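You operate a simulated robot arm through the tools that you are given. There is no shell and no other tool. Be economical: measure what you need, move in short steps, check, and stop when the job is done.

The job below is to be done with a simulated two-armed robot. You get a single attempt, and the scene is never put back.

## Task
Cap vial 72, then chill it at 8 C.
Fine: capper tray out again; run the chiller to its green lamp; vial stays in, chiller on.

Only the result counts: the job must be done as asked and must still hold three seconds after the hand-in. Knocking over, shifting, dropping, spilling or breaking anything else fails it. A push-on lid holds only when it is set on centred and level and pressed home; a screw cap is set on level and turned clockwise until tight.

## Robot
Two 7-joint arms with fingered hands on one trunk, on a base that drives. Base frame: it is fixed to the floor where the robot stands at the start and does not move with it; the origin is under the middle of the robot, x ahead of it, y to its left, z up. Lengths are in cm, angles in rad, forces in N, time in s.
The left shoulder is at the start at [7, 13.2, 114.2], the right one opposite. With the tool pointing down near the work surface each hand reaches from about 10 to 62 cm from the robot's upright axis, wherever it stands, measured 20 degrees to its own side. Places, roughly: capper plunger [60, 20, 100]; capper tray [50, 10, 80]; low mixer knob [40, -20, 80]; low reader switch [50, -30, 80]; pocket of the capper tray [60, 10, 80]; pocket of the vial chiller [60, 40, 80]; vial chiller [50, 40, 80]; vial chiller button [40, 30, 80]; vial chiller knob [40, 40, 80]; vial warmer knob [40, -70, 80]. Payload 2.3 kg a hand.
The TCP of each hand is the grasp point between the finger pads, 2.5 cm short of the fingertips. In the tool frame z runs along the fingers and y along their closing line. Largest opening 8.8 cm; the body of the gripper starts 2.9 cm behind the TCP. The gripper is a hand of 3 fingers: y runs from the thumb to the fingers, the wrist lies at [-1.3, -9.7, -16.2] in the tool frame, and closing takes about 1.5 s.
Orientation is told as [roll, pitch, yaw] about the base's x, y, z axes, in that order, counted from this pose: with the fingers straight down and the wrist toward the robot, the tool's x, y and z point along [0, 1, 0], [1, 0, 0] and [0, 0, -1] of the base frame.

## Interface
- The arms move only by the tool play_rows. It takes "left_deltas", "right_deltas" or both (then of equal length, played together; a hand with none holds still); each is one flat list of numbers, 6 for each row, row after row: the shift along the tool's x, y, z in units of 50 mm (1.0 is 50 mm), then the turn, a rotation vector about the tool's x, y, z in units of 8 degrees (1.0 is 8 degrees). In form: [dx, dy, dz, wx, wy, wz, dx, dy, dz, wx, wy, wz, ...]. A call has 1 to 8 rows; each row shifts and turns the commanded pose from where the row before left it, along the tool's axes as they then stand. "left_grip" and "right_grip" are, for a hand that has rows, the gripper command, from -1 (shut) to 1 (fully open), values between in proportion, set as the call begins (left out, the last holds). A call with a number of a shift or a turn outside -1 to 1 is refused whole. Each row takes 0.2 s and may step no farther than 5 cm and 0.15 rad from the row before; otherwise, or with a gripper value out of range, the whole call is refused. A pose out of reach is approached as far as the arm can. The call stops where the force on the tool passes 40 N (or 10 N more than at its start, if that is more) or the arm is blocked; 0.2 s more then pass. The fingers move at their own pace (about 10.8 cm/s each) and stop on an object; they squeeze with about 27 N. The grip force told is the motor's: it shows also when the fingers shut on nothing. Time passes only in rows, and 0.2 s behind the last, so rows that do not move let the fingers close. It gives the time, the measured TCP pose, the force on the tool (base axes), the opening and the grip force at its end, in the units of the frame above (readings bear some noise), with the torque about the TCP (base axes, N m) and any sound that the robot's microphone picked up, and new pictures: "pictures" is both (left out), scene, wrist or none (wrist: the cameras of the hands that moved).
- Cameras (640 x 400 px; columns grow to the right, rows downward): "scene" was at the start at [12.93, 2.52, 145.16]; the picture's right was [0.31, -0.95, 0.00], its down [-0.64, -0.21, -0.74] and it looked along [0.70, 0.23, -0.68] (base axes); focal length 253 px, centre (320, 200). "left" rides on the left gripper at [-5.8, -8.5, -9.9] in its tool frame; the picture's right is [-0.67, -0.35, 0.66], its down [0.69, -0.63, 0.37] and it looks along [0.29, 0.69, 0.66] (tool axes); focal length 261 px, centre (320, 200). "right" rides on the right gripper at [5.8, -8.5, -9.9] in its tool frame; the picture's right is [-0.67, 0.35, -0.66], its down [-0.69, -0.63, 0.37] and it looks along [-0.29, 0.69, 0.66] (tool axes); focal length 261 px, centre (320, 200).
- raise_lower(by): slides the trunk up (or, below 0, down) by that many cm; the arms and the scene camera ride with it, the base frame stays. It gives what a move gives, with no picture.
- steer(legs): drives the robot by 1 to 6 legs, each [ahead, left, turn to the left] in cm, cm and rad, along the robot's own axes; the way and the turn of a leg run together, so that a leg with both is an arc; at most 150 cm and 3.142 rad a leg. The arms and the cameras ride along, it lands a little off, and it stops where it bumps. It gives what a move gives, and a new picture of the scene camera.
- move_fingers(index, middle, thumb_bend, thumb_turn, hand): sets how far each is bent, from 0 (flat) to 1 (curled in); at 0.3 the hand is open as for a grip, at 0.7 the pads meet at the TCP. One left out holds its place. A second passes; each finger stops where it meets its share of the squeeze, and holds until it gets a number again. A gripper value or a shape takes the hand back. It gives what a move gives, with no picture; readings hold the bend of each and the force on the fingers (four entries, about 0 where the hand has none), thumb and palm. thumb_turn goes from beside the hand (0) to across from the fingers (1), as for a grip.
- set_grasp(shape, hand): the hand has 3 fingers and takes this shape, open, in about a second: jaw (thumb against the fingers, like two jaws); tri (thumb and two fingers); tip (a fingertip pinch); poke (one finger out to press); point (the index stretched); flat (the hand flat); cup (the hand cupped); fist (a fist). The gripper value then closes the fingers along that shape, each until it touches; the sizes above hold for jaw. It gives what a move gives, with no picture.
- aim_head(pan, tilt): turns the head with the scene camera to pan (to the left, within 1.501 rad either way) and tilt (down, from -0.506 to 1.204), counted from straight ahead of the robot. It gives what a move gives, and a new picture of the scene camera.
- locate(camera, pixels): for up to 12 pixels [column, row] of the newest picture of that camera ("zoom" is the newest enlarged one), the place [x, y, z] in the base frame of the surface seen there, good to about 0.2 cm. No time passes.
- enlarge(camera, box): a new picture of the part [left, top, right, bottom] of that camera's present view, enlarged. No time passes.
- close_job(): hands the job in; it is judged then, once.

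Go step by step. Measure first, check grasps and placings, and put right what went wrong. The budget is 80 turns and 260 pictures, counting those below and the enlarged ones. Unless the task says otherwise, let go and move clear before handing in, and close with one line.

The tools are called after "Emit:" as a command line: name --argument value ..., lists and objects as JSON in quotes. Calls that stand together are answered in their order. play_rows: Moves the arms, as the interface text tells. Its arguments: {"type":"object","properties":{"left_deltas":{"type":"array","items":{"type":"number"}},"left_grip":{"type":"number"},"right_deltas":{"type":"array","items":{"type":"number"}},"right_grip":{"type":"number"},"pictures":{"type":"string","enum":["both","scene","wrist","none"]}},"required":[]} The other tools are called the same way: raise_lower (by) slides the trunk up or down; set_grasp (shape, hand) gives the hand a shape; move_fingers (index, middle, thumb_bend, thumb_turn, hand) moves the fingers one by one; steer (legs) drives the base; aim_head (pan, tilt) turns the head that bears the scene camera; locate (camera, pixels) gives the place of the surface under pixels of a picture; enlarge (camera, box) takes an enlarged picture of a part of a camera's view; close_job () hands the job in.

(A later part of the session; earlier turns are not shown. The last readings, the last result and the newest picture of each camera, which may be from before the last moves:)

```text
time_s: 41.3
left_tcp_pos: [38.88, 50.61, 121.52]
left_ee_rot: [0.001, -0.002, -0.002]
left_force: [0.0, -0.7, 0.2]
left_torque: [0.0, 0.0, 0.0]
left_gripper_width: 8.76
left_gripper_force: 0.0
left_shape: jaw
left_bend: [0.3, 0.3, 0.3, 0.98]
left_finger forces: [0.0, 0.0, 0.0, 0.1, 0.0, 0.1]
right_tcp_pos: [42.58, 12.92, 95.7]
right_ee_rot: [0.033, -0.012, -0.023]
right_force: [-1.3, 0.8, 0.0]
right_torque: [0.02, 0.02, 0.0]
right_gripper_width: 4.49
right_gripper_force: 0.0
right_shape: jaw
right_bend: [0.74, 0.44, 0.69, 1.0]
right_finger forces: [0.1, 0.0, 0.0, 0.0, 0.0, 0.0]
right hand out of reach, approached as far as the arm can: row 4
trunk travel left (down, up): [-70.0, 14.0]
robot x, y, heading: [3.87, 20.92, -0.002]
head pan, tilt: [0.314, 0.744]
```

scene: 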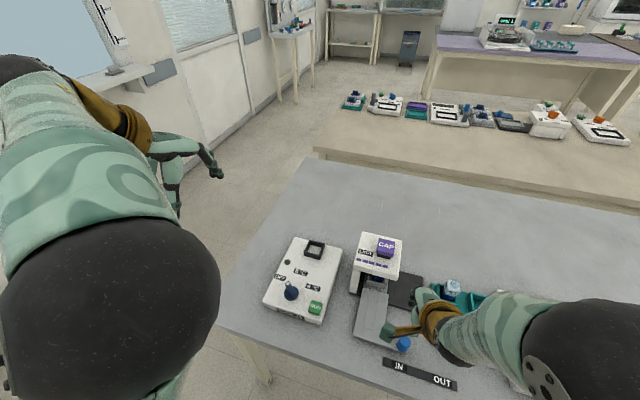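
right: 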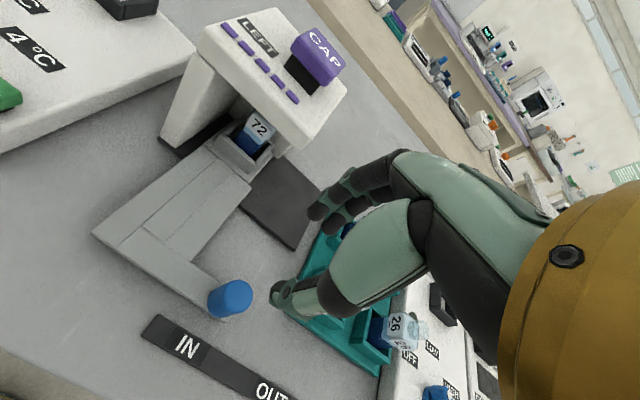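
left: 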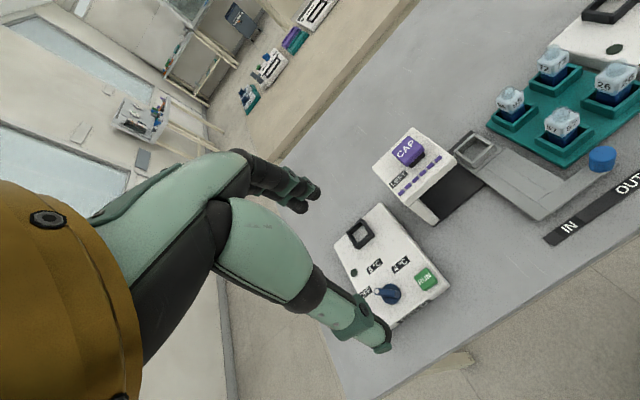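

The orientation reads slightly off (0.033 roll). I'll let it settle and re-read.

Emit:
play_rows --right_deltas '[0, 0, 0, 0, 0, 0, 0, 0, 0, 0, 0, 0]' --pictures "none"

```text
time_s: 41.9
left_tcp_pos: [38.99, 50.6, 121.64]
left_ee_rot: [-0.001, -0.001, -0.005]
left_force: [0.0, 0.3, -0.1]
left_torque: [-0.03, -0.01, 0.0]
left_gripper_width: 8.77
left_gripper_force: 0.0
left_shape: jaw
left_bend: [0.3, 0.3, 0.3, 0.98]
left_finger forces: [0.0, 0.0, 0.0, 0.1, 0.0, 0.0]
right_tcp_pos: [42.43, 12.82, 95.38]
right_ee_rot: [0.036, -0.005, -0.024]
right_force: [-0.3, -0.7, 0.2]
right_torque: [0.01, -0.02, -0.02]
right_gripper_width: 4.46
right_gripper_force: 0.1
right_shape: jaw
right_bend: [0.74, 0.44, 0.69, 1.0]
right_finger forces: [0.0, 0.0, 0.0, 0.0, 0.0, 0.0]
trunk travel left (down, up): [-70.0, 14.0]
robot x, y, heading: [3.75, 21.44, -0.003]
head pan, tilt: [0.314, 0.744]
```

I'll correct the small tilt and yaw and descend onto the peg.

Emit:
play_rows --right_deltas '[0, -0.17, 0, 0, -0.258, -0.17, 0, 0, 0.48, 0, 0, 0, 0, 0, 0.48, 0, 0, 0, 0, 0, 0.48, 0, 0, 0, 0, 0, 0.48, 0, 0, 0, 0, 0, 0, 0, 0, 0]' --pictures "wrist"

```text
time_s: 43.3
left_tcp_pos: [38.74, 50.58, 121.55]
left_ee_rot: [0.0, -0.001, -0.002]
left_force: [1.2, 0.0, 0.7]
left_torque: [0.0, 0.02, 0.04]
left_gripper_width: 8.76
left_gripper_force: 0.1
left_shape: jaw
left_bend: [0.3, 0.3, 0.3, 0.98]
left_finger forces: [0.1, 0.1, 0.0, 0.0, 0.0, 0.0]
right_tcp_pos: [41.49, 12.67, 85.24]
right_ee_rot: [-0.034, -0.002, 0.021]
right_force: [0.0, -0.4, -0.5]
right_torque: [0.01, 0.03, -0.01]
right_gripper_width: 4.49
right_gripper_force: 0.1
right_shape: jaw
right_bend: [0.74, 0.44, 0.69, 1.0]
right_finger forces: [0.1, 0.1, 0.1, 0.0, 0.1, 0.0]
trunk travel left (down, up): [-70.0, 14.0]
robot x, y, heading: [4.21, 21.4, -0.001]
head pan, tilt: [0.314, 0.744]
```

right: 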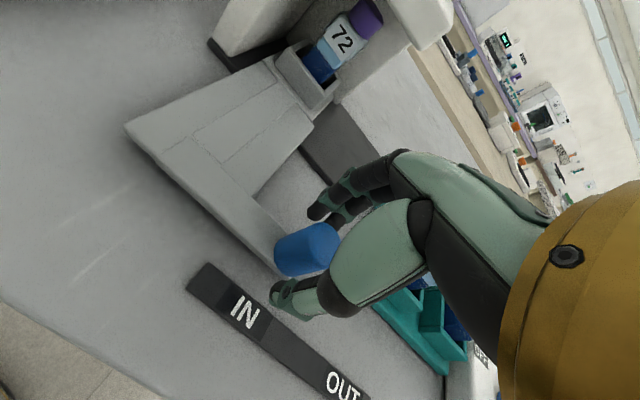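

Vial 72 now wears a purple cap at (365,15). I'll undo the rotation correction, as the commanded pose was already level, and rise 3 mm before closing.

Emit:
play_rows --right_deltas '[0, 0, -0.06, 0, 0.258, 0.17, 0, 0, 0, 0, 0, 0]' --pictures "none"

Emit:
play_rows --right_deltas '[0, 0, 0, 0, 0, 0, 0, 0, 0, 0, 0, 0, 0, 0, 0, 0, 0, 0, 0, 0, 0, 0, 0, 0, 0, 0, 0, 0, 0, 0, 0, 0, 0, 0, 0, 0]' --right_grip -1 --pictures "none"

```text
time_s: 43.9
left_tcp_pos: [38.78, 50.46, 121.61]
left_ee_rot: [-0.001, -0.002, -0.005]
left_force: [0.5, 0.0, 1.0]
left_torque: [-0.02, 0.0, 0.01]
left_gripper_width: 8.78
left_gripper_force: 0.0
left_shape: jaw
left_bend: [0.3, 0.3, 0.3, 0.98]
left_finger forces: [0.0, 0.0, 0.0, 0.1, 0.1, 0.1]
right_tcp_pos: [41.65, 12.64, 85.54]
right_ee_rot: [0.004, -0.002, -0.001]
right_force: [0.3, 0.3, 0.3]
right_torque: [0.01, -0.01, 0.01]
right_gripper_width: 4.49
right_gripper_force: 0.0
right_shape: jaw
right_bend: [0.74, 0.44, 0.69, 1.0]
right_finger forces: [0.0, 0.0, 0.0, 0.0, 0.1, 0.0]
trunk travel left (down, up): [-70.0, 14.0]
robot x, y, heading: [3.86, 21.34, -0.002]
head pan, tilt: [0.314, 0.744]
```

```text
time_s: 45.3
left_tcp_pos: [38.87, 50.58, 121.52]
left_ee_rot: [0.0, -0.002, -0.004]
left_force: [-0.6, 0.0, -0.4]
left_torque: [-0.01, -0.02, 0.04]
left_gripper_width: 8.75
left_gripper_force: 0.1
left_shape: jaw
left_bend: [0.3, 0.3, 0.3, 0.98]
left_finger forces: [0.1, 0.1, 0.0, 0.1, 0.0, 0.0]
right_tcp_pos: [41.47, 12.56, 85.72]
right_ee_rot: [0.003, -0.003, -0.002]
right_force: [-1.4, 0.3, -2.9]
right_torque: [0.01, -0.02, 0.0]
right_gripper_width: 1.8
right_gripper_force: 27.1
right_shape: jaw
right_bend: [0.73, 0.58, 0.74, 1.0]
right_finger forces: [14.9, 8.4, 0.0, 0.0, 24.4, 0.0]
trunk travel left (down, up): [-70.0, 14.0]
robot x, y, heading: [3.97, 21.44, -0.006]
head pan, tilt: [0.314, 0.744]
```

The peg is gripped again. Pulling OUT (−y) with a slight downward bias.

Emit:
play_rows --right_deltas '[-0.08, 0, 0.015, 0, 0, 0, -0.15, 0, 0, 0, 0, 0, -0.15, 0, 0, 0, 0, 0, -0.15, 0, 0, 0, 0, 0, -0.15, 0, 0.01, 0, 0, 0, -0.15, 0, 0, 0, 0, 0, -0.15, 0, 0, 0, 0, 0, -0.15, 0, 0, 0, 0, 0]' --pictures "none"

Emit:
play_rows --right_deltas '[-0.15, 0, 0, 0, 0, 0, -0.15, 0, 0, 0, 0, 0, -0.15, 0, 0, 0, 0, 0, -0.12, 0, 0, 0, 0, 0, -0.08, 0, 0, 0, 0, 0, 0, 0, 0, 0, 0, 0]'

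```text
time_s: 47.1
left_tcp_pos: [38.74, 50.62, 121.68]
left_ee_rot: [-0.001, -0.002, -0.002]
left_force: [0.0, -0.8, 0.8]
left_torque: [0.01, 0.03, 0.02]
left_gripper_width: 8.78
left_gripper_force: 0.1
left_shape: jaw
left_bend: [0.3, 0.3, 0.3, 0.98]
left_finger forces: [0.1, 0.0, 0.1, 0.0, 0.1, 0.0]
right_tcp_pos: [41.59, 6.96, 85.52]
right_ee_rot: [0.002, -0.002, -0.004]
right_force: [0.3, 1.8, 8.2]
right_torque: [0.01, -0.02, 0.02]
right_gripper_width: 1.85
right_gripper_force: 26.7
right_shape: jaw
right_bend: [0.73, 0.58, 0.75, 1.0]
right_finger forces: [16.5, 10.4, 0.0, 0.0, 25.7, 0.0]
trunk travel left (down, up): [-70.0, 14.0]
robot x, y, heading: [3.92, 21.29, 0.0]
head pan, tilt: [0.314, 0.744]
```

```text
time_s: 48.5
left_tcp_pos: [38.81, 50.69, 121.56]
left_ee_rot: [-0.001, -0.002, -0.003]
left_force: [-0.4, 0.4, -0.2]
left_torque: [-0.04, -0.02, 0.01]
left_gripper_width: 8.76
left_gripper_force: 0.1
left_shape: jaw
left_bend: [0.3, 0.3, 0.3, 0.98]
left_finger forces: [0.0, 0.0, 0.1, 0.0, 0.0, 0.0]
right_tcp_pos: [41.44, 3.72, 85.56]
right_ee_rot: [0.001, -0.003, -0.003]
right_force: [4.9, -0.4, 13.2]
right_torque: [-0.06, -0.11, -0.01]
right_gripper_width: 1.87
right_gripper_force: 26.7
right_shape: jaw
right_bend: [0.73, 0.58, 0.75, 1.0]
right_finger forces: [18.1, 11.9, 0.0, 0.0, 25.1, 0.0]
trunk travel left (down, up): [-70.0, 14.0]
robot x, y, heading: [4.18, 21.87, -0.001]
head pan, tilt: [0.314, 0.744]
```

scene: 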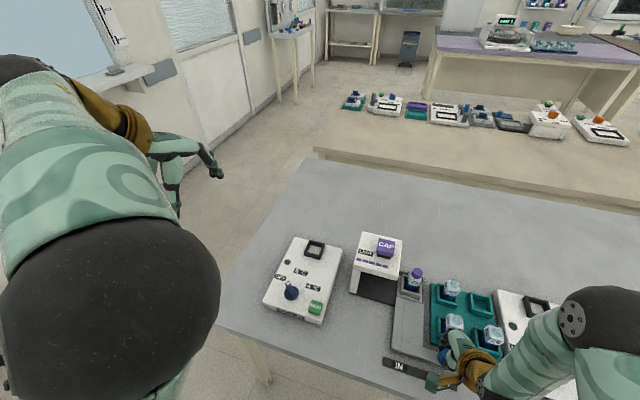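
right: 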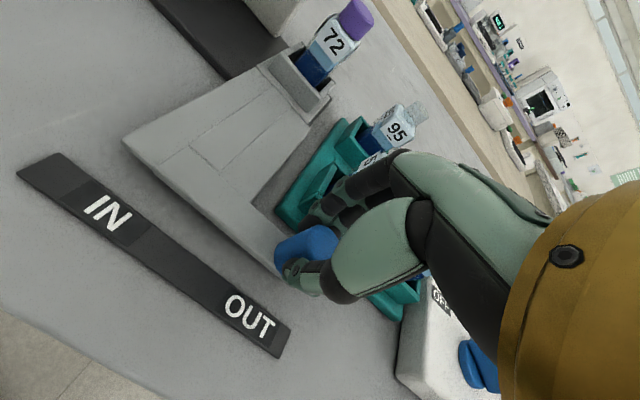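

The tray is nearly at its original place (3.72 vs 3.54). A little more until the stop resists.

Emit:
play_rows --right_deltas '[-0.05, 0, -0.01, 0, 0, 0, 0, 0, 0, 0, 0, 0]' --pictures "none"

Emit:
play_rows --right_deltas '[0, 0, 0, 0, 0, 0, 0, 0, 0, 0, 0, 0, 0, 0, 0, 0, 0, 0]' --right_grip 0.02 --pictures "none"

Emit:
play_rows --right_deltas '[0, 0, -0.3, 0, 0, 0, 0, 0, -0.6, 0, 0, 0, 0, 0, -0.8, 0, 0, 0, 0, 0, -0.8, 0, 0, 0, 0, 0, -0.2, 0, 0, 0, 0, 0, 0, 0, 0, 0]'

Emit:
enlarge --camera "scene" --box '[380, 250, 460, 370]'

```text
time_s: 49.1
left_tcp_pos: [38.73, 50.82, 121.52]
left_ee_rot: [-0.002, -0.001, -0.005]
left_force: [0.9, 0.1, -0.4]
left_torque: [-0.03, 0.0, -0.01]
left_gripper_width: 8.76
left_gripper_force: 0.0
left_shape: jaw
left_bend: [0.3, 0.3, 0.3, 0.98]
left_finger forces: [0.0, 0.1, 0.0, 0.0, 0.0, 0.0]
right_tcp_pos: [41.44, 3.76, 85.39]
right_ee_rot: [0.002, -0.002, -0.002]
right_force: [4.0, 1.8, 11.6]
right_torque: [-0.01, -0.13, 0.0]
right_gripper_width: 1.88
right_gripper_force: 26.8
right_shape: jaw
right_bend: [0.73, 0.58, 0.75, 1.0]
right_finger forces: [19.0, 11.1, 0.0, 0.0, 25.6, 0.0]
trunk travel left (down, up): [-70.0, 14.0]
robot x, y, heading: [3.86, 21.36, -0.004]
head pan, tilt: [0.314, 0.744]
```

```text
time_s: 49.9
left_tcp_pos: [38.92, 50.54, 121.56]
left_ee_rot: [-0.001, -0.001, -0.003]
left_force: [-0.6, 1.1, -0.1]
left_torque: [0.02, -0.01, -0.03]
left_gripper_width: 8.78
left_gripper_force: 0.1
left_shape: jaw
left_bend: [0.3, 0.3, 0.3, 0.98]
left_finger forces: [0.0, 0.0, 0.0, 0.0, 0.0, 0.1]
right_tcp_pos: [41.41, 3.58, 85.47]
right_ee_rot: [0.0, -0.003, -0.004]
right_force: [0.4, -0.8, 0.2]
right_torque: [-0.01, -0.01, 0.02]
right_gripper_width: 4.43
right_gripper_force: 0.0
right_shape: jaw
right_bend: [0.74, 0.44, 0.69, 1.0]
right_finger forces: [0.0, 0.0, 0.1, 0.1, 0.0, 0.0]
trunk travel left (down, up): [-70.0, 14.0]
robot x, y, heading: [4.38, 21.41, -0.002]
head pan, tilt: [0.314, 0.744]
```

```text
time_s: 51.3
left_tcp_pos: [38.95, 50.62, 121.5]
left_ee_rot: [0.0, 0.0, -0.005]
left_force: [0.6, 0.6, -0.1]
left_torque: [-0.01, 0.02, -0.01]
left_gripper_width: 8.77
left_gripper_force: 0.1
left_shape: jaw
left_bend: [0.3, 0.3, 0.3, 0.98]
left_finger forces: [0.0, 0.0, 0.0, 0.0, 0.1, 0.0]
right_tcp_pos: [41.75, 3.65, 99.04]
right_ee_rot: [0.003, -0.002, -0.002]
right_force: [0.0, 0.1, -0.6]
right_torque: [0.0, -0.03, -0.03]
right_gripper_width: 4.45
right_gripper_force: 0.1
right_shape: jaw
right_bend: [0.74, 0.44, 0.69, 1.0]
right_finger forces: [0.1, 0.0, 0.0, 0.0, 0.0, 0.0]
trunk travel left (down, up): [-70.0, 14.0]
robot x, y, heading: [3.98, 21.53, -0.002]
head pan, tilt: [0.314, 0.744]
```

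scene: 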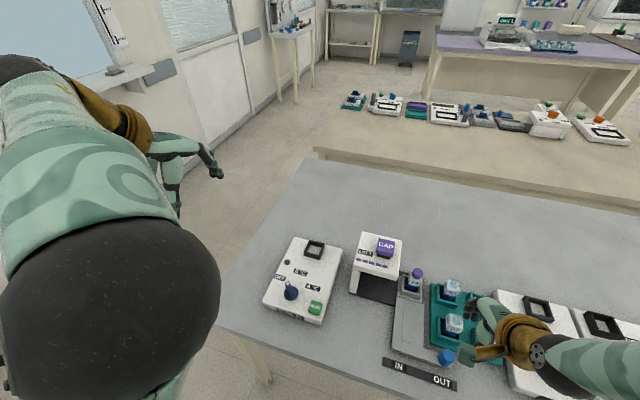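
right: 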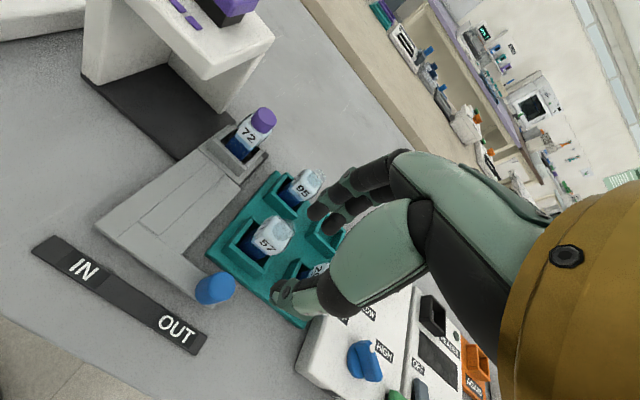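

```text
3.33 times, centred on (420, 310) of scene
```

zoom: 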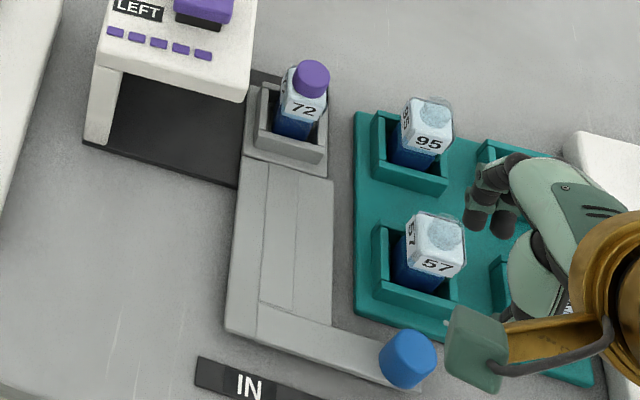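

The tray is out and the cap is on. I'll measure the capped vial and peg.

Emit:
locate --camera "zoom" --pixels '[[312, 75], [298, 72], [326, 80], [312, 64], [312, 88], [300, 108], [325, 112], [290, 130], [408, 345], [318, 105]]'

Emit:
locate --camera "right" --pixels '[[264, 118], [254, 118], [274, 118], [250, 135], [260, 142], [240, 150], [265, 110], [240, 128]]'

```text
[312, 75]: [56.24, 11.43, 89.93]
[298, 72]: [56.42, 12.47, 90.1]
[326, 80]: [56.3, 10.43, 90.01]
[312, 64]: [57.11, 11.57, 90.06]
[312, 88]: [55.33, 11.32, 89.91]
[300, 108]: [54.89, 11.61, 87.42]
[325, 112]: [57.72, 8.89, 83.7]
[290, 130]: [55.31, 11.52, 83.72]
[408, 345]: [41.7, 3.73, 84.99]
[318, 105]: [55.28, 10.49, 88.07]
```

```text
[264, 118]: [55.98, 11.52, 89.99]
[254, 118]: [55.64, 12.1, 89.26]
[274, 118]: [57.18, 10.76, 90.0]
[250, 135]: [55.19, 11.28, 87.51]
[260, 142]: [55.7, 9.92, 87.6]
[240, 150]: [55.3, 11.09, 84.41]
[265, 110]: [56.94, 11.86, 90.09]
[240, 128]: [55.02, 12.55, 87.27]
```

The cap top is at 90.0, centred near (56.35,11.4). I'll go above it with a 6 cm opening.

Emit:
play_rows --right_deltas '[0.3875, 0.73, -0.04, 0, 0, 0, 0.3875, 0.73, -0.04, 0, 0, 0, 0.3875, 0.73, -0.04, 0, 0, 0, 0.3875, 0.73, -0.04, 0, 0, 0, 0, 0, 0, 0, 0, 0]' --right_grip 0.36 --pictures "wrist"

```text
time_s: 52.5
left_tcp_pos: [38.82, 50.52, 121.55]
left_ee_rot: [0.0, -0.001, -0.006]
left_force: [-0.4, 0.2, 0.3]
left_torque: [0.01, -0.01, -0.02]
left_gripper_width: 8.76
left_gripper_force: 0.0
left_shape: jaw
left_bend: [0.3, 0.3, 0.3, 0.98]
left_finger forces: [0.1, 0.0, 0.1, 0.0, 0.0, 0.0]
right_tcp_pos: [56.25, 10.81, 99.91]
right_ee_rot: [0.003, -0.001, -0.002]
right_force: [-0.3, 0.4, 0.8]
right_torque: [0.0, 0.04, 0.02]
right_gripper_width: 5.95
right_gripper_force: 0.0
right_shape: jaw
right_bend: [0.28, 0.38, 0.6, 1.0]
right_finger forces: [0.1, 0.0, 0.0, 0.0, 0.0, 0.0]
trunk travel left (down, up): [-70.0, 14.0]
robot x, y, heading: [4.05, 21.51, -0.007]
head pan, tilt: [0.314, 0.744]
```

right: 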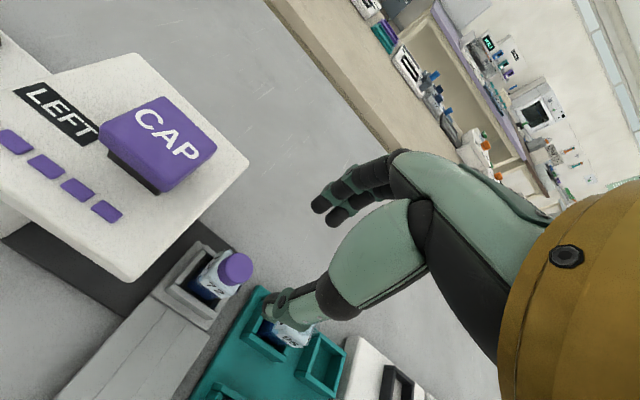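

At (56.25,10.8), I'll shift +0.5 in y and descend to z≈87.7.

Emit:
play_rows --right_deltas '[0.1, 0.02, 0.5, 0, 0, 0, 0, 0, 0.6, 0, 0, 0, 0, 0, 0.6, 0, 0, 0, 0, 0, 0.5, 0, 0, 0, 0, 0, 0.2, 0, 0, 0, 0, 0, 0, 0, 0, 0]' --pictures "wrist"

Emit:
enlarge --camera "scene" --box '[380, 240, 460, 320]'

```text
time_s: 53.9
left_tcp_pos: [38.88, 50.67, 121.64]
left_ee_rot: [-0.002, -0.003, -0.002]
left_force: [-0.7, 0.4, 0.2]
left_torque: [-0.03, -0.04, 0.0]
left_gripper_width: 8.77
left_gripper_force: 0.1
left_shape: jaw
left_bend: [0.3, 0.3, 0.3, 0.98]
left_finger forces: [0.0, 0.1, 0.0, 0.0, 0.0, 0.1]
right_tcp_pos: [56.42, 11.74, 87.96]
right_ee_rot: [0.003, -0.002, -0.004]
right_force: [-0.1, 0.0, -0.4]
right_torque: [0.0, 0.03, 0.01]
right_gripper_width: 5.96
right_gripper_force: 0.1
right_shape: jaw
right_bend: [0.28, 0.38, 0.6, 1.0]
right_finger forces: [0.0, 0.0, 0.1, 0.0, 0.1, 0.1]
trunk travel left (down, up): [-70.0, 14.0]
robot x, y, heading: [4.01, 21.83, -0.007]
head pan, tilt: [0.314, 0.744]
```

right: 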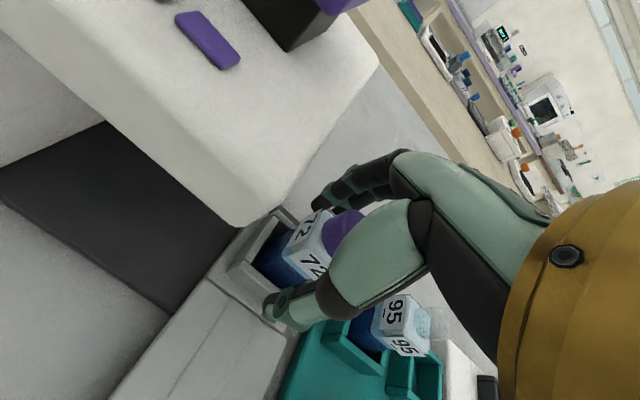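

```text
5.00 times, centred on (420, 280) of scene
```

zoom: 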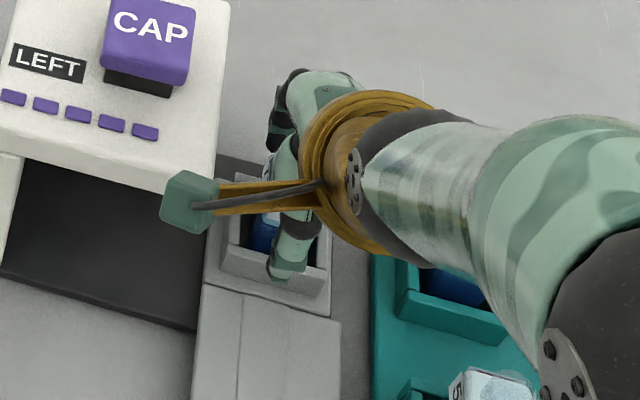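

The vial is straddled; the y reading tracks base noise, so true y≈11.4. Closing.

Emit:
play_rows --right_deltas '[0, 0, 0.03, 0, 0, 0, 0, 0, 0, 0, 0, 0, 0, 0, 0, 0, 0, 0, 0, 0, 0, 0, 0, 0, 0, 0, 0, 0, 0, 0, 0, 0, 0, 0, 0, 0, 0, 0, 0, 0, 0, 0, 0, 0, 0, 0, 0, 0]' --right_grip -1 --pictures "none"

Emit:
play_rows --right_deltas '[0, 0, -0.2, 0, 0, 0, 0, 0, -0.4, 0, 0, 0, 0, 0, -0.6, 0, 0, 0, 0, 0, -0.6, 0, 0, 0, 0, 0, -0.6, 0, 0, 0, 0, 0, 0, 0, 0, 0]'

Emit:
enlarge --camera "right" --box '[200, 150, 400, 310]'

```text
time_s: 55.7
left_tcp_pos: [38.94, 50.6, 121.6]
left_ee_rot: [0.0, 0.001, -0.004]
left_force: [-0.2, -0.4, -0.2]
left_torque: [0.02, 0.01, -0.03]
left_gripper_width: 8.76
left_gripper_force: 0.1
left_shape: jaw
left_bend: [0.3, 0.3, 0.3, 0.98]
left_finger forces: [0.1, 0.0, 0.1, 0.1, 0.1, 0.0]
right_tcp_pos: [56.3, 11.66, 87.8]
right_ee_rot: [0.004, -0.001, -0.002]
right_force: [-0.6, 0.4, -0.1]
right_torque: [0.0, -0.05, 0.01]
right_gripper_width: 2.46
right_gripper_force: 27.4
right_shape: jaw
right_bend: [0.74, 0.55, 0.74, 1.0]
right_finger forces: [15.9, 8.4, 0.2, 0.1, 24.3, 0.1]
trunk travel left (down, up): [-70.0, 14.0]
robot x, y, heading: [4.14, 21.44, -0.005]
head pan, tilt: [0.314, 0.744]
```

```text
time_s: 57.1
left_tcp_pos: [38.99, 50.55, 121.48]
left_ee_rot: [-0.001, 0.0, -0.004]
left_force: [-1.0, 0.4, 0.1]
left_torque: [-0.02, 0.0, 0.02]
left_gripper_width: 8.74
left_gripper_force: 0.1
left_shape: jaw
left_bend: [0.3, 0.3, 0.3, 0.98]
left_finger forces: [0.0, 0.0, 0.0, 0.0, 0.0, 0.1]
right_tcp_pos: [56.23, 11.92, 99.85]
right_ee_rot: [0.002, -0.004, -0.001]
right_force: [-0.2, -0.7, -0.8]
right_torque: [0.01, 0.0, -0.01]
right_gripper_width: 2.49
right_gripper_force: 27.0
right_shape: jaw
right_bend: [0.74, 0.55, 0.74, 1.0]
right_finger forces: [15.8, 8.6, 0.1, 0.1, 24.2, 0.1]
trunk travel left (down, up): [-70.0, 14.0]
robot x, y, heading: [3.96, 21.3, -0.001]
head pan, tilt: [0.314, 0.744]
```

scene: 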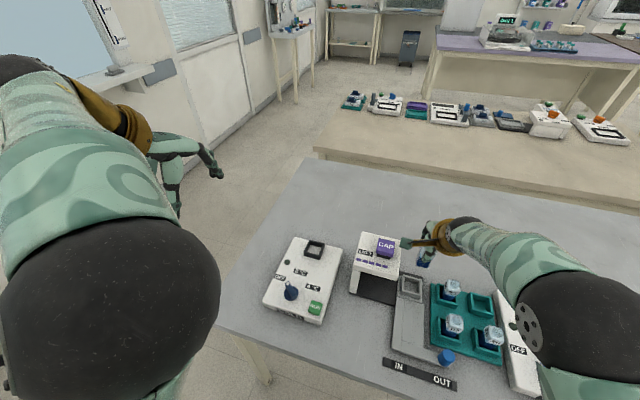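
right: 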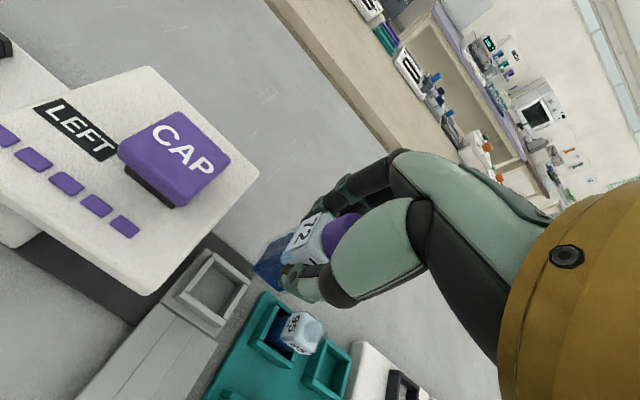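

```text
2.50 times, centred on (300, 230) of right
```

zoom: 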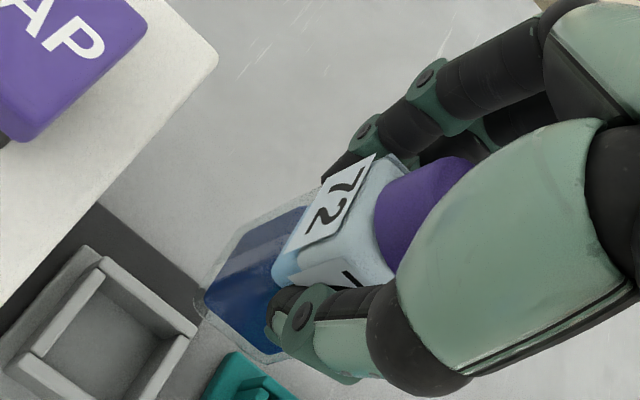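

Vial 72 is held with its cap on. I'll raise the trunk 10 and drive 25 left so the chiller comes in reach.

Emit:
raise_lower --by 10

Emit:
steer --legs '[[0, 25, 0]]'

Emit:
play_rows --right_deltas '[0, 0, 0, 0, 0, 0, 0, 0, 0, 0, 0, 0]' --pictures "wrist"

```text
time_s: 58.4
left_tcp_pos: [38.88, 50.58, 131.56]
left_ee_rot: [0.0, 0.0, -0.004]
left_force: [-0.4, -0.4, -0.3]
left_torque: [0.0, -0.02, -0.05]
left_gripper_width: 8.75
left_gripper_force: 0.1
left_shape: jaw
left_bend: [0.3, 0.3, 0.3, 0.98]
left_finger forces: [0.0, 0.0, 0.0, 0.0, 0.1, 0.0]
right_tcp_pos: [56.31, 12.01, 109.81]
right_ee_rot: [0.003, -0.002, 0.001]
right_force: [0.7, 0.0, -0.1]
right_torque: [0.01, -0.04, 0.01]
right_gripper_width: 2.49
right_gripper_force: 27.2
right_shape: jaw
right_bend: [0.74, 0.55, 0.74, 1.0]
right_finger forces: [15.7, 8.5, 0.0, 0.1, 24.3, 0.0]
trunk travel left (down, up): [-80.0, 4.0]
robot x, y, heading: [4.19, 21.4, -0.007]
head pan, tilt: [0.314, 0.744]
```

```text
time_s: 60.3
left_tcp_pos: [39.06, 75.57, 131.82]
left_ee_rot: [0.005, 0.0, -0.006]
left_force: [0.0, -0.8, 0.5]
left_torque: [0.01, 0.01, 0.03]
left_gripper_width: 8.74
left_gripper_force: 0.2
left_shape: jaw
left_bend: [0.3, 0.3, 0.3, 0.98]
left_finger forces: [0.1, 0.1, 0.0, 0.1, 0.1, 0.0]
right_tcp_pos: [56.43, 36.95, 109.67]
right_ee_rot: [0.005, -0.003, -0.006]
right_force: [-0.3, -0.4, -0.4]
right_torque: [0.02, 0.0, 0.02]
right_gripper_width: 2.47
right_gripper_force: 26.8
right_shape: jaw
right_bend: [0.74, 0.55, 0.74, 1.0]
right_finger forces: [15.8, 8.5, 0.1, 0.0, 24.3, 0.0]
trunk travel left (down, up): [-80.0, 4.0]
robot x, y, heading: [4.3, 46.49, -0.007]
head pan, tilt: [0.314, 0.744]
```

scene: 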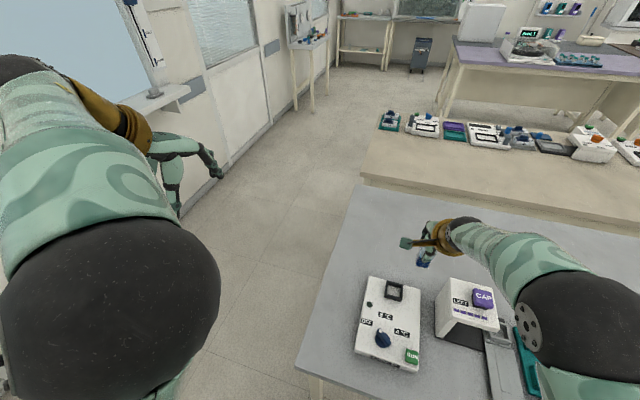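

```text
time_s: 60.9
left_tcp_pos: [38.94, 75.79, 131.63]
left_ee_rot: [0.002, -0.002, -0.005]
left_force: [0.4, -0.5, -0.4]
left_torque: [-0.02, 0.02, 0.01]
left_gripper_width: 8.74
left_gripper_force: 0.1
left_shape: jaw
left_bend: [0.3, 0.3, 0.3, 0.98]
left_finger forces: [0.0, 0.0, 0.0, 0.1, 0.0, 0.0]
right_tcp_pos: [56.4, 37.05, 109.77]
right_ee_rot: [0.003, 0.0, -0.006]
right_force: [0.4, 0.1, -1.3]
right_torque: [0.0, -0.01, 0.0]
right_gripper_width: 2.47
right_gripper_force: 26.6
right_shape: jaw
right_bend: [0.74, 0.55, 0.74, 1.0]
right_finger forces: [15.8, 8.6, 0.0, 0.1, 24.3, 0.2]
trunk travel left (down, up): [-80.0, 4.0]
robot x, y, heading: [4.29, 46.82, -0.002]
head pan, tilt: [0.314, 0.744]
```

right: 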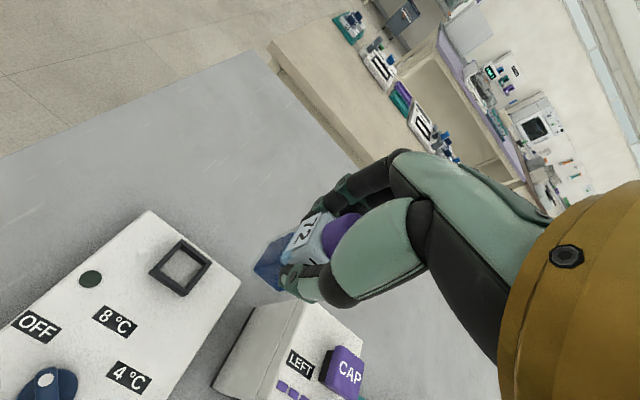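

The chiller is now in front. I'll move over the pocket while high, then re-measure the pocket with fresh views.

Emit:
play_rows --right_deltas '[0.22, 0.28, 0, 0, 0, 0, 0.21, 0.28, 0, 0, 0, 0, 0, 0, 0, 0, 0, 0]' --pictures "none"

Emit:
raise_lower --by -10

Emit:
play_rows --right_deltas '[0, 0, 0, 0, 0, 0]'

Emit:
enlarge --camera "scene" --box '[374, 240, 454, 290]'

Emit:
enlarge --camera "right" --box '[150, 200, 350, 325]'

```text
time_s: 61.7
left_tcp_pos: [38.99, 75.82, 131.5]
left_ee_rot: [0.0, 0.0, -0.004]
left_force: [-0.5, -0.4, 1.2]
left_torque: [0.0, 0.0, 0.0]
left_gripper_width: 8.76
left_gripper_force: 0.1
left_shape: jaw
left_bend: [0.3, 0.3, 0.3, 0.98]
left_finger forces: [0.0, 0.0, 0.0, 0.0, 0.1, 0.0]
right_tcp_pos: [59.09, 39.37, 109.79]
right_ee_rot: [0.001, -0.002, -0.005]
right_force: [-0.3, 0.5, -0.5]
right_torque: [0.0, 0.05, 0.02]
right_gripper_width: 2.45
right_gripper_force: 26.8
right_shape: jaw
right_bend: [0.74, 0.55, 0.74, 1.0]
right_finger forces: [15.8, 8.4, 0.0, 0.0, 24.3, 0.0]
trunk travel left (down, up): [-80.0, 4.0]
robot x, y, heading: [3.87, 46.9, -0.001]
head pan, tilt: [0.314, 0.744]
```

```text
time_s: 63.0
left_tcp_pos: [39.01, 75.81, 121.64]
left_ee_rot: [0.0, 0.001, -0.005]
left_force: [0.5, -0.5, 0.5]
left_torque: [-0.01, 0.02, -0.03]
left_gripper_width: 8.74
left_gripper_force: 0.0
left_shape: jaw
left_bend: [0.3, 0.3, 0.3, 0.98]
left_finger forces: [0.0, 0.0, 0.0, 0.0, 0.0, 0.0]
right_tcp_pos: [59.19, 39.26, 99.76]
right_ee_rot: [0.005, -0.001, -0.006]
right_force: [0.0, 0.6, -0.2]
right_torque: [-0.01, -0.01, 0.0]
right_gripper_width: 2.5
right_gripper_force: 26.8
right_shape: jaw
right_bend: [0.74, 0.55, 0.74, 1.0]
right_finger forces: [15.8, 8.3, 0.1, 0.1, 24.2, 0.1]
trunk travel left (down, up): [-70.0, 14.0]
robot x, y, heading: [4.25, 46.8, -0.007]
head pan, tilt: [0.314, 0.744]
```

```text
time_s: 63.4
left_tcp_pos: [39.0, 75.73, 121.52]
left_ee_rot: [-0.001, 0.0, -0.005]
left_force: [-0.8, -0.5, 0.0]
left_torque: [0.03, 0.01, -0.02]
left_gripper_width: 8.75
left_gripper_force: 0.0
left_shape: jaw
left_bend: [0.3, 0.3, 0.3, 0.98]
left_finger forces: [0.0, 0.0, 0.1, 0.0, 0.1, 0.1]
right_tcp_pos: [59.14, 39.25, 99.81]
right_ee_rot: [0.0, -0.003, -0.004]
right_force: [-0.4, -0.6, -0.4]
right_torque: [-0.03, 0.03, 0.02]
right_gripper_width: 2.46
right_gripper_force: 27.0
right_shape: jaw
right_bend: [0.74, 0.55, 0.74, 1.0]
right_finger forces: [15.8, 8.4, 0.0, 0.0, 24.2, 0.0]
trunk travel left (down, up): [-70.0, 14.0]
robot x, y, heading: [4.2, 47.18, -0.008]
head pan, tilt: [0.314, 0.744]
```

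scene: 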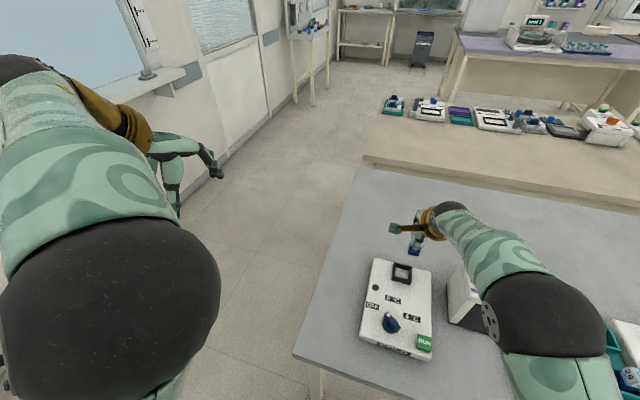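
right: 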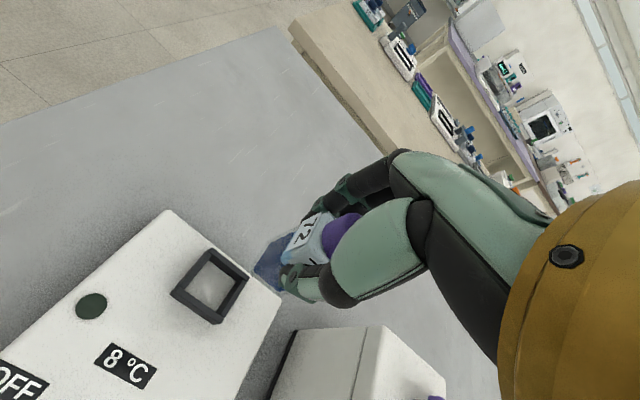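

```text
8.00 times, centred on (414, 265) of scene
```

zoom: 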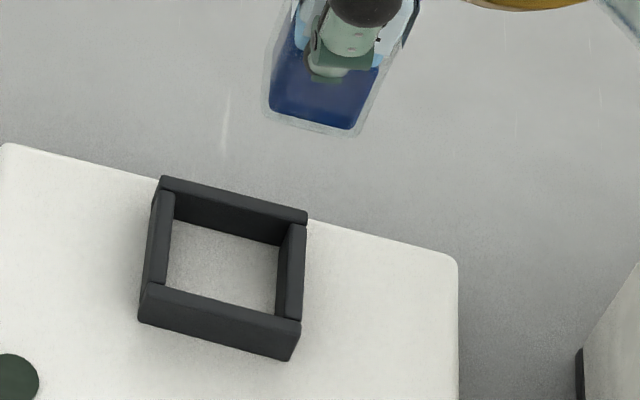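

```text
3.20 times, centred on (250, 262) of right
```

zoom: 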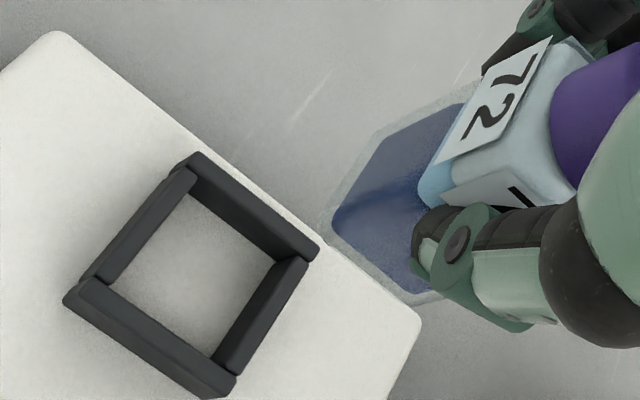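

Now precise pocket corners and the vial faces from both views.

Emit:
locate --camera "zoom" --pixels '[[196, 160], [312, 248], [228, 385], [73, 298], [190, 270], [400, 225], [395, 250], [370, 180], [500, 100], [490, 190], [120, 300], [285, 265]]'

Emit:
locate --camera "scene" --pixels '[[394.6, 262.8], [411.8, 267.3], [410.8, 280], [392.4, 276.3], [401.5, 271], [409.5, 251], [416, 253], [412, 252], [394, 270], [411, 273]]'

```text
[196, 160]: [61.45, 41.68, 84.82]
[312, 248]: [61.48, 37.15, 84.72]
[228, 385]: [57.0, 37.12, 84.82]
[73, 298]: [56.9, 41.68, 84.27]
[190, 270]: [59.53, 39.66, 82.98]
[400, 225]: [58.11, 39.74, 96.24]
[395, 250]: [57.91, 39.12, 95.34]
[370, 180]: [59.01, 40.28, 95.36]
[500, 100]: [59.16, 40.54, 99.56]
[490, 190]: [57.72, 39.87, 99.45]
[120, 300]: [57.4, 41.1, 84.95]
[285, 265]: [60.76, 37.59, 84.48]
```

```text
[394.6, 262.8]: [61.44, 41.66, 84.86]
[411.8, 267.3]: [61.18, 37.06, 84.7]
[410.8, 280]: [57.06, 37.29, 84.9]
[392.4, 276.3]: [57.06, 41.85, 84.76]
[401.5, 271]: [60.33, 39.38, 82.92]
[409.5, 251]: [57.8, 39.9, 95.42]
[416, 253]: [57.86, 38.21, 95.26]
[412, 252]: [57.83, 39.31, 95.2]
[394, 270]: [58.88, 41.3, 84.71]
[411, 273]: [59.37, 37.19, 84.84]
```

Pocket centre is (59.2,39.42) and the vial is at about (58.95,39.28). I'll shift +0.2 x, +0.15 y and descend to just above the walls.

Emit:
play_rows --right_deltas '[0.03, 0.045, 0.5, 0, 0, 0, 0, 0, 0.5, 0, 0, 0, 0, 0, 0.5, 0, 0, 0, 0, 0, 0.26, 0, 0, 0, 0, 0, 0, 0, 0, 0, 0, 0, 0, 0, 0, 0]'

Emit:
enlarge --camera "right" --box '[190, 170, 390, 295]'

Emit:
enlarge --camera "scene" --box '[374, 240, 454, 290]'

```text
time_s: 64.8
left_tcp_pos: [38.99, 75.81, 121.6]
left_ee_rot: [0.001, -0.001, -0.005]
left_force: [-0.2, -0.6, 0.2]
left_torque: [0.0, 0.03, 0.01]
left_gripper_width: 8.76
left_gripper_force: 0.1
left_shape: jaw
left_bend: [0.3, 0.3, 0.3, 0.98]
left_finger forces: [0.0, 0.0, 0.0, 0.1, 0.1, 0.1]
right_tcp_pos: [59.34, 39.64, 91.06]
right_ee_rot: [0.002, -0.002, -0.004]
right_force: [-0.5, 0.3, -0.2]
right_torque: [0.0, -0.02, -0.01]
right_gripper_width: 2.45
right_gripper_force: 27.1
right_shape: jaw
right_bend: [0.74, 0.55, 0.74, 1.0]
right_finger forces: [15.7, 8.4, 0.0, 0.0, 24.2, 0.0]
trunk travel left (down, up): [-70.0, 14.0]
robot x, y, heading: [3.99, 46.86, -0.005]
head pan, tilt: [0.314, 0.744]
```

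scene: 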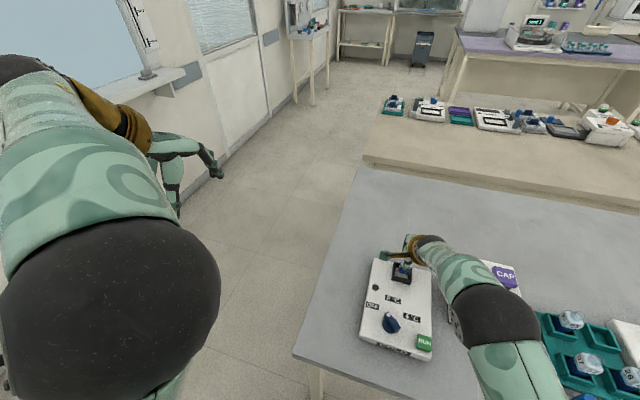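
right: 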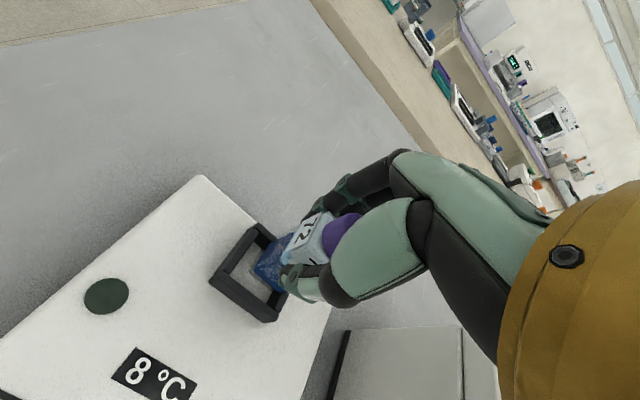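

```text
3.20 times, centred on (290, 232) of right
```

zoom: 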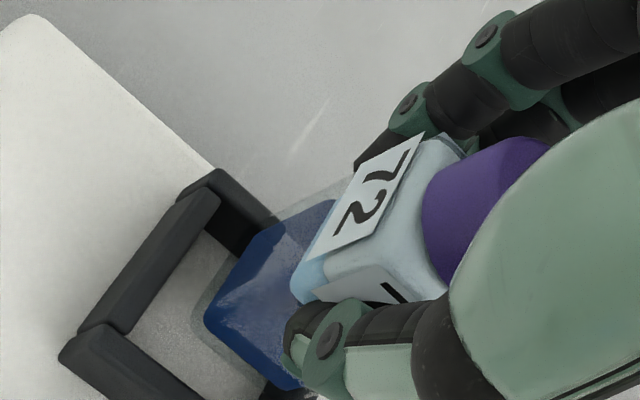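

```text
8.00 times, centred on (414, 265) of scene
```

zoom: 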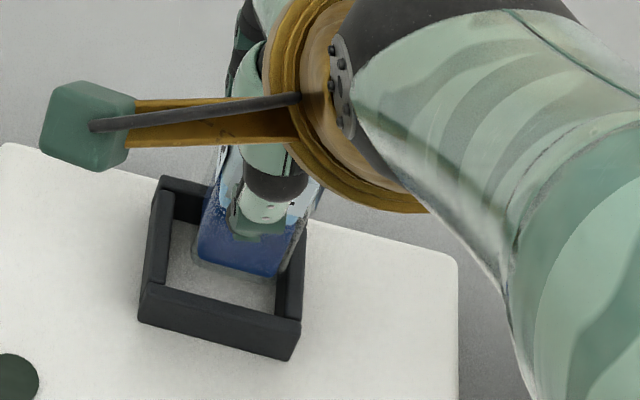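

Checking the vial's lower faces against the walls.

Emit:
locate --camera "zoom" --pixels '[[210, 250], [270, 268], [240, 255], [155, 250], [290, 280], [220, 320], [205, 225]]'

Emit:
locate --camera "right" --pixels '[[257, 270], [265, 280], [262, 255], [275, 245], [285, 240], [228, 265], [250, 300]]'

```text
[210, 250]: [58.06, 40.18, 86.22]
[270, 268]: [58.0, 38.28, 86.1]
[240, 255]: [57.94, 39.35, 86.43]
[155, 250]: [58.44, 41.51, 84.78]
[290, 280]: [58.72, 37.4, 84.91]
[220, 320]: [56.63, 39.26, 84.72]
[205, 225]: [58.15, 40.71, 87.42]
```

```text
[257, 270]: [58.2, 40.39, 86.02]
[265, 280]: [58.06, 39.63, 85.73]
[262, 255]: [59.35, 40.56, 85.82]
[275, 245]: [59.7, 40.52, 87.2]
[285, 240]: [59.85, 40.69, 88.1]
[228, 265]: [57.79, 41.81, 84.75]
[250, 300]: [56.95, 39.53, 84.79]
```

The vial is at about (59.1,39.4), centred. Lowering into the pocket.

Emit:
play_rows --right_deltas '[0, 0.015, 0.14, 0, 0, 0, 0, 0, 0.14, 0, 0, 0, 0, 0, 0.1, 0, 0, 0, 0, 0, 0, 0, 0, 0]' --pictures "wrist"

Emit:
play_rows --right_deltas '[0, 0, 0.04, 0, 0, 0, 0, 0, 0, 0, 0, 0]' --pictures "none"

```text
time_s: 65.8
left_tcp_pos: [38.98, 75.86, 121.56]
left_ee_rot: [0.002, 0.001, -0.006]
left_force: [0.8, 0.4, -0.3]
left_torque: [0.01, 0.01, -0.01]
left_gripper_width: 8.76
left_gripper_force: 0.0
left_shape: jaw
left_bend: [0.3, 0.3, 0.3, 0.98]
left_finger forces: [0.0, 0.0, 0.1, 0.0, 0.0, 0.0]
right_tcp_pos: [59.56, 39.54, 89.12]
right_ee_rot: [0.002, -0.002, -0.006]
right_force: [0.2, 0.1, -0.5]
right_torque: [0.0, -0.02, 0.0]
right_gripper_width: 2.48
right_gripper_force: 27.3
right_shape: jaw
right_bend: [0.74, 0.55, 0.74, 1.0]
right_finger forces: [15.8, 8.4, 0.0, 0.0, 24.2, 0.0]
trunk travel left (down, up): [-70.0, 14.0]
robot x, y, heading: [4.42, 46.8, -0.002]
head pan, tilt: [0.314, 0.744]
```

right: 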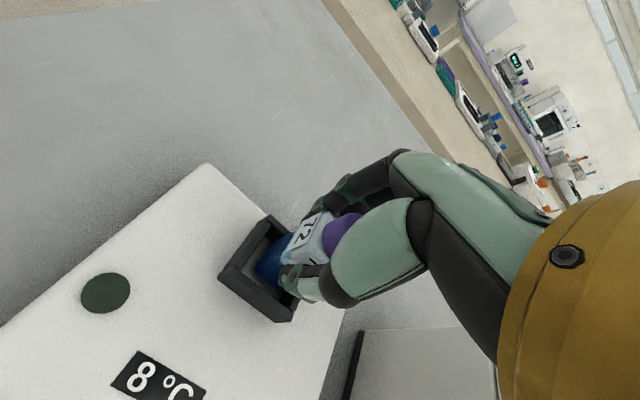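

```text
time_s: 66.4
left_tcp_pos: [39.05, 75.82, 121.52]
left_ee_rot: [0.0, -0.002, -0.005]
left_force: [-0.1, 0.3, 0.0]
left_torque: [0.03, 0.01, 0.02]
left_gripper_width: 8.77
left_gripper_force: 0.0
left_shape: jaw
left_bend: [0.3, 0.3, 0.3, 0.98]
left_finger forces: [0.0, 0.1, 0.1, 0.0, 0.1, 0.1]
right_tcp_pos: [59.42, 39.64, 89.03]
right_ee_rot: [0.002, -0.002, -0.006]
right_force: [0.1, 0.1, 0.9]
right_torque: [0.01, -0.03, -0.01]
right_gripper_width: 2.45
right_gripper_force: 26.8
right_shape: jaw
right_bend: [0.74, 0.55, 0.74, 1.0]
right_finger forces: [15.8, 8.6, 0.0, 0.0, 24.3, 0.0]
trunk travel left (down, up): [-70.0, 14.0]
robot x, y, heading: [3.66, 46.83, -0.001]
head pan, tilt: [0.314, 0.744]
```

The vial is inside the walls and nearly touching. I'll lower a bit more to seat it, then release and rise.

Emit:
play_rows --right_deltas '[0, 0, 0.04, 0, 0, 0, 0, 0, 0, 0, 0, 0]' --pictures "none"

Emit:
play_rows --right_deltas '[0, 0, 0.02, 0, 0, 0, 0, 0, 0, 0, 0, 0]' --pictures "wrist"

```text
time_s: 67.0
left_tcp_pos: [38.77, 75.95, 121.57]
left_ee_rot: [0.0, -0.002, -0.007]
left_force: [0.0, 0.4, 0.8]
left_torque: [-0.02, -0.03, 0.0]
left_gripper_width: 8.75
left_gripper_force: 0.1
left_shape: jaw
left_bend: [0.3, 0.3, 0.3, 0.98]
left_finger forces: [0.0, 0.0, 0.0, 0.1, 0.0, 0.0]
right_tcp_pos: [59.45, 39.49, 88.88]
right_ee_rot: [0.001, -0.007, -0.004]
right_force: [2.5, 1.0, 10.5]
right_torque: [0.01, -0.09, 0.03]
right_gripper_width: 2.53
right_gripper_force: 27.0
right_shape: jaw
right_bend: [0.74, 0.55, 0.74, 1.0]
right_finger forces: [18.0, 10.3, 0.1, 0.0, 25.5, 0.1]
trunk travel left (down, up): [-70.0, 14.0]
robot x, y, heading: [4.1, 46.85, -0.0]
head pan, tilt: [0.314, 0.744]
```

```text
time_s: 67.6
left_tcp_pos: [38.6, 75.88, 121.57]
left_ee_rot: [-0.001, -0.005, -0.004]
left_force: [0.2, 0.5, 0.6]
left_torque: [-0.01, -0.03, 0.0]
left_gripper_width: 8.74
left_gripper_force: 0.0
left_shape: jaw
left_bend: [0.3, 0.3, 0.3, 0.98]
left_finger forces: [0.1, 0.0, 0.1, 0.0, 0.1, 0.0]
right_tcp_pos: [59.36, 39.54, 88.89]
right_ee_rot: [0.002, -0.009, -0.005]
right_force: [5.0, 0.6, 18.1]
right_torque: [0.01, -0.19, 0.03]
right_gripper_width: 2.58
right_gripper_force: 26.8
right_shape: jaw
right_bend: [0.74, 0.54, 0.75, 1.0]
right_finger forces: [20.0, 11.3, 0.0, 0.0, 26.1, 0.0]
trunk travel left (down, up): [-70.0, 14.0]
robot x, y, heading: [3.92, 46.57, -0.01]
head pan, tilt: [0.314, 0.744]
```

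right: 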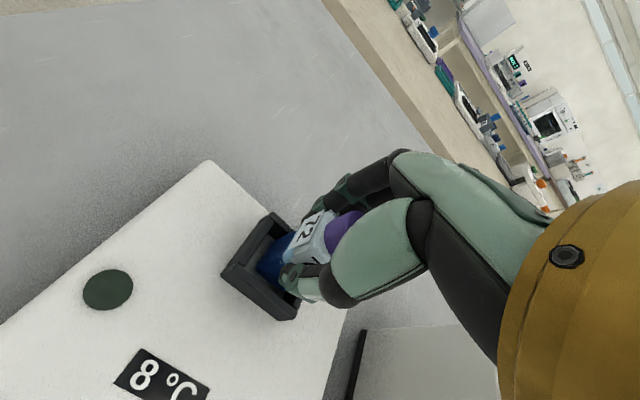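

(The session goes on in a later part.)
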